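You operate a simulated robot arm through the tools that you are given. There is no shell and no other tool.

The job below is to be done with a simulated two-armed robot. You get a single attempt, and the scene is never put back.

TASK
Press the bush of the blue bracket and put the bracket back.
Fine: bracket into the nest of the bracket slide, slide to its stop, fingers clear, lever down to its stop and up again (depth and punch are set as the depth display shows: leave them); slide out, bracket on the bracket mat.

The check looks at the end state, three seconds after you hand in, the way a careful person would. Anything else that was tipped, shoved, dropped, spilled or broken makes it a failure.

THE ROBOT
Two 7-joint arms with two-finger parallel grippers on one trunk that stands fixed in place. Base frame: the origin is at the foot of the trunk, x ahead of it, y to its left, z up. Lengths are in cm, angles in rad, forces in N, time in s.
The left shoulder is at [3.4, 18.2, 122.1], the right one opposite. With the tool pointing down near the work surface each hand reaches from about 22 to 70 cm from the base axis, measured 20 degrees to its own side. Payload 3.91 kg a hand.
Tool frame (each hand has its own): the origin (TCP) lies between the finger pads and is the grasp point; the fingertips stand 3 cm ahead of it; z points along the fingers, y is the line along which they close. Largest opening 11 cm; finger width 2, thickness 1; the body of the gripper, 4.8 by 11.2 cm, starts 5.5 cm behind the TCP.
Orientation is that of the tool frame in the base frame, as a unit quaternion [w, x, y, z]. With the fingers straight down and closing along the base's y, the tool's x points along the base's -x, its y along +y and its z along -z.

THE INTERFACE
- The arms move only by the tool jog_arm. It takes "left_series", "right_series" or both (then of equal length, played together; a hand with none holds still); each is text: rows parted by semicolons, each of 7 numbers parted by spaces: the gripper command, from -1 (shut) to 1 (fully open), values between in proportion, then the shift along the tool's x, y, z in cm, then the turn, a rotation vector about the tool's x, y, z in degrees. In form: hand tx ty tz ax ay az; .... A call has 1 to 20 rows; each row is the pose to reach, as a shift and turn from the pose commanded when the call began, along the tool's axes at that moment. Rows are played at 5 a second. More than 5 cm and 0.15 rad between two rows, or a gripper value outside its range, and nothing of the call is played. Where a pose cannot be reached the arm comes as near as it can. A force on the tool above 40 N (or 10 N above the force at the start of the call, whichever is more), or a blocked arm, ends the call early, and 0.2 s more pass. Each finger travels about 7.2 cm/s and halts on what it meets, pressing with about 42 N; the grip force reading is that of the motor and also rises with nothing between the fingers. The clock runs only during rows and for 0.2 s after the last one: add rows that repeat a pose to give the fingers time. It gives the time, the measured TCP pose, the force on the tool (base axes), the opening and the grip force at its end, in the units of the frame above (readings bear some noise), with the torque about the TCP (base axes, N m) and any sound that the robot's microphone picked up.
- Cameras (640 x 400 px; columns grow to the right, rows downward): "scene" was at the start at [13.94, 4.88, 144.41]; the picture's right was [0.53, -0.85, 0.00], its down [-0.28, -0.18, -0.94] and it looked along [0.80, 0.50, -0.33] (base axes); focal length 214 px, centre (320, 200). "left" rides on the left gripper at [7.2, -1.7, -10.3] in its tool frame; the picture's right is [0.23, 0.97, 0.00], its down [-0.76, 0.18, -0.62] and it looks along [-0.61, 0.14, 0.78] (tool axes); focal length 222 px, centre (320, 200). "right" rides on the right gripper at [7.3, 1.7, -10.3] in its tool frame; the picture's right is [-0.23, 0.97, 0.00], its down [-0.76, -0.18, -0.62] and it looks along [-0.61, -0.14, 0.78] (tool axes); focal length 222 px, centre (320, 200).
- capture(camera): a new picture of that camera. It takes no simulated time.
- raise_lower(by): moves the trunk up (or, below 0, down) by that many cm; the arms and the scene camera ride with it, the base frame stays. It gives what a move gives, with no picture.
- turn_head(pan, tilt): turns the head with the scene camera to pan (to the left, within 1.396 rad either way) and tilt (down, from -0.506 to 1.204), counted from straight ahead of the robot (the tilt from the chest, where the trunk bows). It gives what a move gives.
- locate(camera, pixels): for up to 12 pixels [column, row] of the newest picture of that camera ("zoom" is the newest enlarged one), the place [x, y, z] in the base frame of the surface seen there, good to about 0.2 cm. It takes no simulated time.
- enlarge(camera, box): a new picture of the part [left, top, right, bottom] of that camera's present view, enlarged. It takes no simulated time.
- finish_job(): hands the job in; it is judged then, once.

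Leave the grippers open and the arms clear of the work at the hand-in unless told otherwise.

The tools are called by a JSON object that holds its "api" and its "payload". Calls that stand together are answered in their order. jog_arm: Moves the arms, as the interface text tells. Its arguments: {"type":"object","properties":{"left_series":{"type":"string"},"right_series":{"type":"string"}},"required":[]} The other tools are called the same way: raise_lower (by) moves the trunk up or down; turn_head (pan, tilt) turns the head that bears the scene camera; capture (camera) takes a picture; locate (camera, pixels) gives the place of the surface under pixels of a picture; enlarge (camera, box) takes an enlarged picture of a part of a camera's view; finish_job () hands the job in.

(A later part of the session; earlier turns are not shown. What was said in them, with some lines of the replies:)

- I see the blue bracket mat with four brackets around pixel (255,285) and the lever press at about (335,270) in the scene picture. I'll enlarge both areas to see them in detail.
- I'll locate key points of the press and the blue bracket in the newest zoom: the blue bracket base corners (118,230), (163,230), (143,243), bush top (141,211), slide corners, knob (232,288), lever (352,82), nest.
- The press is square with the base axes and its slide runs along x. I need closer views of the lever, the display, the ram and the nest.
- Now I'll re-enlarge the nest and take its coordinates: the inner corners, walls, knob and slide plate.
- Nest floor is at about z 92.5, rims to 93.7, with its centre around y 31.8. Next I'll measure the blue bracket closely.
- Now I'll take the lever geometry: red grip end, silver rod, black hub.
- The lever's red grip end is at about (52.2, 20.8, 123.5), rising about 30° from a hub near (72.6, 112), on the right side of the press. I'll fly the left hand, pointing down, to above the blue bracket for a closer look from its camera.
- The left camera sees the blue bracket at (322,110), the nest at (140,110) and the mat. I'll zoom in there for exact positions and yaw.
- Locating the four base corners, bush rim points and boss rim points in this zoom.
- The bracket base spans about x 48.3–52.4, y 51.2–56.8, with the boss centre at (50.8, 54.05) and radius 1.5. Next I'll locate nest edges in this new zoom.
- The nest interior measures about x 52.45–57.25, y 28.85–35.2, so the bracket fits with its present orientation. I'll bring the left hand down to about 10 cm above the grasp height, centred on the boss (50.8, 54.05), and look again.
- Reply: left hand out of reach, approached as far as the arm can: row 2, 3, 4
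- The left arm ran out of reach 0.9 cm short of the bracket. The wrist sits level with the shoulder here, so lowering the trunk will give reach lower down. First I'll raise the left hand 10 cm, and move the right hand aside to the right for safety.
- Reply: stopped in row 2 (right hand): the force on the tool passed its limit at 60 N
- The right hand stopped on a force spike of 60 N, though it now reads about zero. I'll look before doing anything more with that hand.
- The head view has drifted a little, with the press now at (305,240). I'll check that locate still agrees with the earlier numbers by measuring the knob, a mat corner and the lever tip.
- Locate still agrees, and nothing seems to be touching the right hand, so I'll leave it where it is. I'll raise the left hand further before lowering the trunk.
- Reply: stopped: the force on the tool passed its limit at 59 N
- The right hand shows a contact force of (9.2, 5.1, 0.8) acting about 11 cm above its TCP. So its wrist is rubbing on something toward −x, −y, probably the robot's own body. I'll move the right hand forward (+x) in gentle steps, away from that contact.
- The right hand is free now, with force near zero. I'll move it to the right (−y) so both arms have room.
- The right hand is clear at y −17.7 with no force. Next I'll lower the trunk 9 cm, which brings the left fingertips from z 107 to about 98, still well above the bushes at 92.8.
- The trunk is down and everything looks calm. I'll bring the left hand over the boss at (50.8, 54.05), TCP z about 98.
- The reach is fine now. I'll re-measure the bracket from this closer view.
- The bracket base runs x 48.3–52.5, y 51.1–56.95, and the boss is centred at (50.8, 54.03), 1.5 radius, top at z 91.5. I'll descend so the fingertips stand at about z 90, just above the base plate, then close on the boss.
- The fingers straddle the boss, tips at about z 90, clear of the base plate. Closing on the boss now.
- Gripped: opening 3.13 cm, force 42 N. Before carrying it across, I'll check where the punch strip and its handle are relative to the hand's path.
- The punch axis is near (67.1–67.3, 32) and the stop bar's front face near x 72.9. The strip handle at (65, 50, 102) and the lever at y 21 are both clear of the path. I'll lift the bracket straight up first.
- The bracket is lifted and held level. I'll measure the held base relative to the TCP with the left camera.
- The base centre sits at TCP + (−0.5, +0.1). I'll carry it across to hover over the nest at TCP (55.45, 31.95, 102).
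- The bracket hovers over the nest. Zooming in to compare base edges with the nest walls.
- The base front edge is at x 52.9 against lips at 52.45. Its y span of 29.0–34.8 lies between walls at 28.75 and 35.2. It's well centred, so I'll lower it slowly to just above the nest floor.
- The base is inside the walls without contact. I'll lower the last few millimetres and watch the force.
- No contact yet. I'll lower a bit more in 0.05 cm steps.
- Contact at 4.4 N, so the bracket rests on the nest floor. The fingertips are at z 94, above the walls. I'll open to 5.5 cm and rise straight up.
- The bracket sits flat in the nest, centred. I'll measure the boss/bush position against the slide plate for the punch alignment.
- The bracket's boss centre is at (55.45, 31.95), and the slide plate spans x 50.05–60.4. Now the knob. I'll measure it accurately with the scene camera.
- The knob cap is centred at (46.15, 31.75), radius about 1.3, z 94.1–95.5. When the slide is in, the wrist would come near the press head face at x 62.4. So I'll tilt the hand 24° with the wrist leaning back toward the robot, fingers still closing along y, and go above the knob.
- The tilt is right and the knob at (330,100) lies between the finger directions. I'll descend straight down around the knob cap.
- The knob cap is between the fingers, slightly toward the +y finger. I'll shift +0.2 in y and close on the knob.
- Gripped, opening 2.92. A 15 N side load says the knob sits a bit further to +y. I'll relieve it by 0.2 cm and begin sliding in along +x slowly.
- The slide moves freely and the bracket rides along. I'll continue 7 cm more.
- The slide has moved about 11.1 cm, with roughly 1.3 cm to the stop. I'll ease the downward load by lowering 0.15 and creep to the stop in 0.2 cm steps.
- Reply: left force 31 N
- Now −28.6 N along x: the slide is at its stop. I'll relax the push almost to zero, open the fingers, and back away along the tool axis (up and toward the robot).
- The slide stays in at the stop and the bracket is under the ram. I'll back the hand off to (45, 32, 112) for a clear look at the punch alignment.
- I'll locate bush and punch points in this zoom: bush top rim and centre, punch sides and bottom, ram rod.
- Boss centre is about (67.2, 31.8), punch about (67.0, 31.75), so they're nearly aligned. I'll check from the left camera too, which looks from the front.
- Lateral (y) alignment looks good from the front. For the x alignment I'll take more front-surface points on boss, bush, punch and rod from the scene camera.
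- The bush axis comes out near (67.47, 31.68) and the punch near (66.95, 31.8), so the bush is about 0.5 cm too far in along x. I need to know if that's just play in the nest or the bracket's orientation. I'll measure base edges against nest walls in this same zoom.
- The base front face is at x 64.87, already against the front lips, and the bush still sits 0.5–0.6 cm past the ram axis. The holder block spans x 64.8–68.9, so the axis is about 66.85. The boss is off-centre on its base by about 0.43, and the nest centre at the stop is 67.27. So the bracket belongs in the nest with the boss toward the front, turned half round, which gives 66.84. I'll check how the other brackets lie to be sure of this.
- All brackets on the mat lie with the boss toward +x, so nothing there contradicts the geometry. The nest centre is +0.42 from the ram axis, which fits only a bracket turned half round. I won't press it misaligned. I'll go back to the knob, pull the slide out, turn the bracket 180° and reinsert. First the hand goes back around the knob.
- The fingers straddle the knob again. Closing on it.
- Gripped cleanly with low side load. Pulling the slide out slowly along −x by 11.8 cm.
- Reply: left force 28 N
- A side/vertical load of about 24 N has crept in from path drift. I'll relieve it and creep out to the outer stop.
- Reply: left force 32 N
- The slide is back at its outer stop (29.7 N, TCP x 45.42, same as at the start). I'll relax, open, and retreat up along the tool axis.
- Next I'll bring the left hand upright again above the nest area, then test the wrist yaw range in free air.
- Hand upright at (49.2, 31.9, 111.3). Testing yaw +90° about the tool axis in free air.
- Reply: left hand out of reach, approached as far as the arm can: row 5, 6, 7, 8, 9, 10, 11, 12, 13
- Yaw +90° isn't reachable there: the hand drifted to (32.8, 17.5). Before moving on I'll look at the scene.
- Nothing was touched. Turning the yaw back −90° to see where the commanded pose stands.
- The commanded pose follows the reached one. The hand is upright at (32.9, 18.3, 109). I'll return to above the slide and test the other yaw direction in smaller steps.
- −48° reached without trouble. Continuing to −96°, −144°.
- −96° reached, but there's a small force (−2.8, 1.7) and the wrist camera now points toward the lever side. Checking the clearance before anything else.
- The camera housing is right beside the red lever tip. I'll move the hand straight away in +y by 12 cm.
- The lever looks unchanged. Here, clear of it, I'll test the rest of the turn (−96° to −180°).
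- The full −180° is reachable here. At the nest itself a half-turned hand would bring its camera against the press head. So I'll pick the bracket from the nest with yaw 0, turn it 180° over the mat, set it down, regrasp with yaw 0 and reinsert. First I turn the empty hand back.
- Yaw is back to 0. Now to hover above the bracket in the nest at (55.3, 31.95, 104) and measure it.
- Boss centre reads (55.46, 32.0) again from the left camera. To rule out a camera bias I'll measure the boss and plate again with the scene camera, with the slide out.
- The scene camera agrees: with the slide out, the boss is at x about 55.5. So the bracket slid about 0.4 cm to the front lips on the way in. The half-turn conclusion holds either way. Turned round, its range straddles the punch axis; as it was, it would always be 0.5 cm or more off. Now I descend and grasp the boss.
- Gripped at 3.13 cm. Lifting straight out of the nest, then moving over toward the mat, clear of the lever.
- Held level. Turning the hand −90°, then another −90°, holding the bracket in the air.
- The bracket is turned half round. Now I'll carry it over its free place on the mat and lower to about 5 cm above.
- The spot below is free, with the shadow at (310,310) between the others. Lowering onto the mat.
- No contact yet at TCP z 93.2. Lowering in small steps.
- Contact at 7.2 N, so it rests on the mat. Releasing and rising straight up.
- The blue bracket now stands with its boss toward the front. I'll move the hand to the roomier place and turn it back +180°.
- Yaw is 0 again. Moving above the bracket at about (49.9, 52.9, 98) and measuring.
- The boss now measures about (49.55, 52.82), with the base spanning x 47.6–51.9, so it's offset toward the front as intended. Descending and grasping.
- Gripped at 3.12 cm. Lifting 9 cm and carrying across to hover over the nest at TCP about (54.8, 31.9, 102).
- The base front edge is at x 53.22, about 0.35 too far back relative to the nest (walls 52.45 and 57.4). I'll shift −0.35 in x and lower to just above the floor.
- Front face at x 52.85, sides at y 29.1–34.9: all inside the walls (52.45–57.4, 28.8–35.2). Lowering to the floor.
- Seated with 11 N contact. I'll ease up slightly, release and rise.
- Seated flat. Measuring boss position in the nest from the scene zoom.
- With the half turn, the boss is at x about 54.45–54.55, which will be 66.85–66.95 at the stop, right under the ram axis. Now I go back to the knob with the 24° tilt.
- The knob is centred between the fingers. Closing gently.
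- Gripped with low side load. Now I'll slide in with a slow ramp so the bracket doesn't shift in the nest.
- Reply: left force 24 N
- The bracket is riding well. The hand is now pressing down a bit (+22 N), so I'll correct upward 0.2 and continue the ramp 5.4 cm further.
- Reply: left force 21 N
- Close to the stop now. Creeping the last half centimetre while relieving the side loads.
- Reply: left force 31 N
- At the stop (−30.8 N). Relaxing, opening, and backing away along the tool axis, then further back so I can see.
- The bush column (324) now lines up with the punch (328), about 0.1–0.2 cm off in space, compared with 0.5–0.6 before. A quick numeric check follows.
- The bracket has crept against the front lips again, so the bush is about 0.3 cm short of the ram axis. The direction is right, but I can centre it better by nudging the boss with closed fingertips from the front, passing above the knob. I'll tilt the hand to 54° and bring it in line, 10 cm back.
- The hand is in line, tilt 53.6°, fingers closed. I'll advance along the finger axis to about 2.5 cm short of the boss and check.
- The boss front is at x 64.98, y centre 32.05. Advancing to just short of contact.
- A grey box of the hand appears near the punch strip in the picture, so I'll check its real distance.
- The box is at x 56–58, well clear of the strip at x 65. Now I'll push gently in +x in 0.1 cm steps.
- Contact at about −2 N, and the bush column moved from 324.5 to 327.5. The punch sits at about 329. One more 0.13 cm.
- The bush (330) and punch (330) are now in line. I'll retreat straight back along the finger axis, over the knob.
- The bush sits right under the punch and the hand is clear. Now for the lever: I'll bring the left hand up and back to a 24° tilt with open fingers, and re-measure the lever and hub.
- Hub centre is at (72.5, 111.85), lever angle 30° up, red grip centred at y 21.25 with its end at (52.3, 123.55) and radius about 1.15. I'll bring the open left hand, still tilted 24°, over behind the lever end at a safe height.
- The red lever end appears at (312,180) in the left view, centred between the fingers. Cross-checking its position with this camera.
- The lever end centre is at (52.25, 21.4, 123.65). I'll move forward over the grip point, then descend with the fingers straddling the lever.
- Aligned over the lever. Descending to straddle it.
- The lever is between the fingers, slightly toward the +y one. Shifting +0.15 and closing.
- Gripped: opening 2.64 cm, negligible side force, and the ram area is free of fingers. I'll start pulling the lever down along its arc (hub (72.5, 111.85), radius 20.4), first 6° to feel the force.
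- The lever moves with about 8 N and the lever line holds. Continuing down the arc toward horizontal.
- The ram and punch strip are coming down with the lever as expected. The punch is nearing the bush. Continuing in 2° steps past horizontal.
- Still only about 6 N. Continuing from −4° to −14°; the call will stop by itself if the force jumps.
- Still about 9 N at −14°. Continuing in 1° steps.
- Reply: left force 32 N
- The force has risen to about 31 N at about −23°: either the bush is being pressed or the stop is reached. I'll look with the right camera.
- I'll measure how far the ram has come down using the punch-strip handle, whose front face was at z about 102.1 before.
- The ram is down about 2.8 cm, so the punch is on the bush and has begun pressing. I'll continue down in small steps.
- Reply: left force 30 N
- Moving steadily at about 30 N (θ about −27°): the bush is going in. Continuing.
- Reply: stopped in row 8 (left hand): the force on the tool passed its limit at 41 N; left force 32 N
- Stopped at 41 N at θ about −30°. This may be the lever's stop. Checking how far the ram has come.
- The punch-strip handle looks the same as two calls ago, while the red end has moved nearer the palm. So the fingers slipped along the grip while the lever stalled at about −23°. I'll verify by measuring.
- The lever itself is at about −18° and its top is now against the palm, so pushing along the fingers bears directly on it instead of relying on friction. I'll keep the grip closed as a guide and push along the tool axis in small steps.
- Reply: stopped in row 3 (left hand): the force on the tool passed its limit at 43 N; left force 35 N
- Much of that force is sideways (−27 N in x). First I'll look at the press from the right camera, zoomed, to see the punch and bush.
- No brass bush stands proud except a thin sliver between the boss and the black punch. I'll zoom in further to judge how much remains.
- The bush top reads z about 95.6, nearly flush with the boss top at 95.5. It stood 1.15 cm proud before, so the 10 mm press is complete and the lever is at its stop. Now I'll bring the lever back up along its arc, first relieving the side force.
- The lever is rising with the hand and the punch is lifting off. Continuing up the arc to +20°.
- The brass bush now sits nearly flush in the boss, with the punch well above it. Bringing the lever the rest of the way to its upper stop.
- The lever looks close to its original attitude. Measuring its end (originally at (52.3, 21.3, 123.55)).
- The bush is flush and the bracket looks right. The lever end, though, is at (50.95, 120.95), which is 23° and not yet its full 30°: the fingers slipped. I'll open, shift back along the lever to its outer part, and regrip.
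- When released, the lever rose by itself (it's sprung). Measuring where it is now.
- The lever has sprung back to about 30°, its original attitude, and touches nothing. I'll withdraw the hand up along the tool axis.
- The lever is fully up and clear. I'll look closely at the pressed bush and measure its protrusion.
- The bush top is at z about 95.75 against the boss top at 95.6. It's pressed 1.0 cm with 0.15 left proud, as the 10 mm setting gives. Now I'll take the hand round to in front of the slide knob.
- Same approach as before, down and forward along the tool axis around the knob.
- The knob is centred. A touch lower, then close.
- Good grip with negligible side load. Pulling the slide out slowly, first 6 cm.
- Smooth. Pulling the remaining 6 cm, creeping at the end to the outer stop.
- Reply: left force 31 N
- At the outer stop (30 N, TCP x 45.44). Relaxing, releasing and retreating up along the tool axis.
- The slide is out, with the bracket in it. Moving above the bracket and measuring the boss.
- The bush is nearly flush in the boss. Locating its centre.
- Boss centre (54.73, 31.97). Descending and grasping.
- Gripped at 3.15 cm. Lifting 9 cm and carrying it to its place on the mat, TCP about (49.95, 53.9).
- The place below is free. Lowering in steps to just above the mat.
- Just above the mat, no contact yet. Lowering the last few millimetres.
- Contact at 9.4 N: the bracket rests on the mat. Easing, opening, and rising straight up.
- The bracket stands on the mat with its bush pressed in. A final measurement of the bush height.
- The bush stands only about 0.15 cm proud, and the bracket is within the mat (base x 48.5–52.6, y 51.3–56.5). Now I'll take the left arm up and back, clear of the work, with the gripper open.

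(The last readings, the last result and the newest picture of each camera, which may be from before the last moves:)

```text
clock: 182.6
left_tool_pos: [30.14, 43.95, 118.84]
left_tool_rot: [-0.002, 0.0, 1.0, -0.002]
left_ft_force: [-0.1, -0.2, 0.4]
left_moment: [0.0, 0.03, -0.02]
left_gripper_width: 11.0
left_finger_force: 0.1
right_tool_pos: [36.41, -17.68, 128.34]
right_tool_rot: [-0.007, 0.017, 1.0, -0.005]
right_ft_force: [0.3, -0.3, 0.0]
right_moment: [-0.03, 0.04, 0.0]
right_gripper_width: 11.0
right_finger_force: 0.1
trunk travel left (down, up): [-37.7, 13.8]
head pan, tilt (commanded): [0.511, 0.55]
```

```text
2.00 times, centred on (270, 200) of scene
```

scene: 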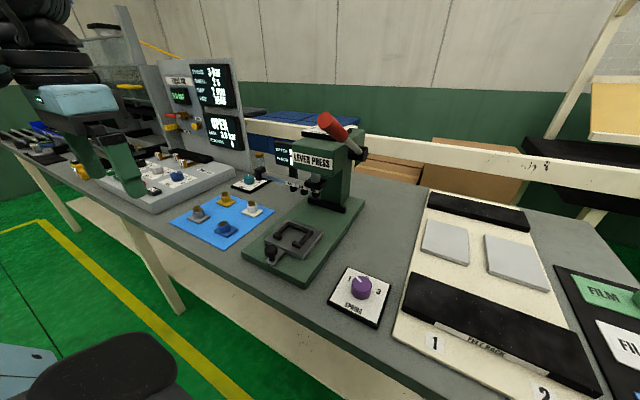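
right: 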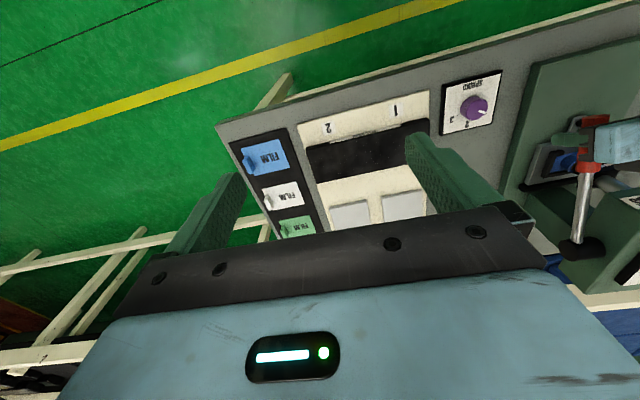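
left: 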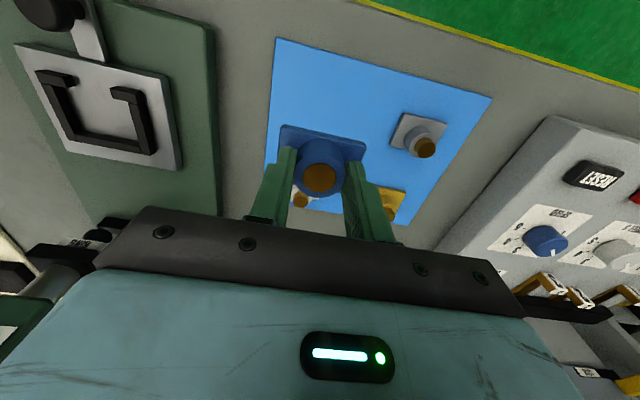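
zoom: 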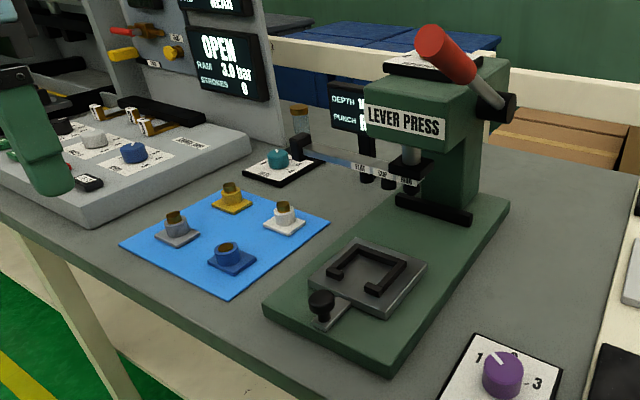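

All in place: slide out and empty, lever up, four brackets standing on the mat. A last check of the display and depth dial.

{"api": "enlarge", "payload": {"camera": "scene", "box": [260, 100, 380, 210]}}

{"api": "capture", "payload": {"camera": "left"}}

```text
3.64 times, centred on (320, 155) of scene
```

zoom: 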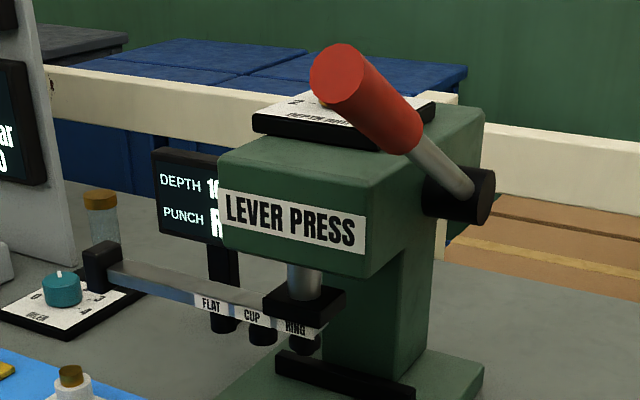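

```text
taken
```

left: 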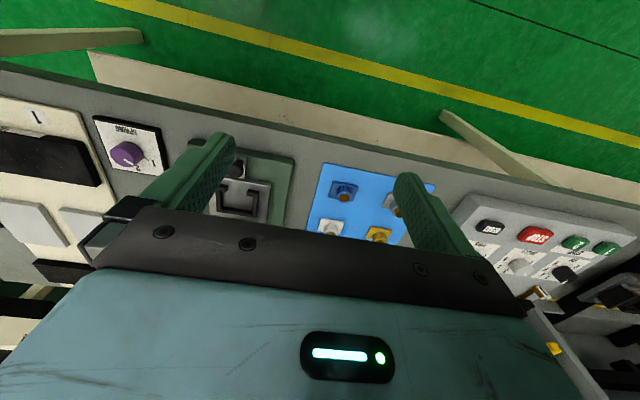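

The depth display still begins "DEPTH 10" and "PUNCH R", the ring punch is still under the ram and the lever is fully up. The slide is out, the blue bracket is on its mat with the bush pressed, and both grippers are open and clear. Handing in.

{"api": "finish_job", "payload": {}}

```text
The job is handed in.
```

The blue bracket's bush is pressed and the bracket is back on the bracket mat. I've handed the job in, but no verdict has come back.

- **Bush:** it stood about 1.15 cm proud before and stands about 0.15 cm proud now, which matches the 10 mm depth setting.
- **Press:** the slide is out and empty. The lever was pushed down until it would go no further, and it is now fully up. I left depth and punch as set.
- **Bracket direction:** the boss is off-centre on its base. As the bracket lay on the mat, the bush came to rest about 0.5 cm past the punch, so I took it out and turned it half round before pressing. It is back on the mat facing that way, opposite to the other three.
- **Contacts:** early on, the right wrist pushed against something, most likely the robot's own body, and two moves stopped at about 60 N. Later, the left hand's camera came right beside the lever end and may have brushed it. Nothing looked moved or damaged after either.

Both grippers are open and the arms are clear of the work.
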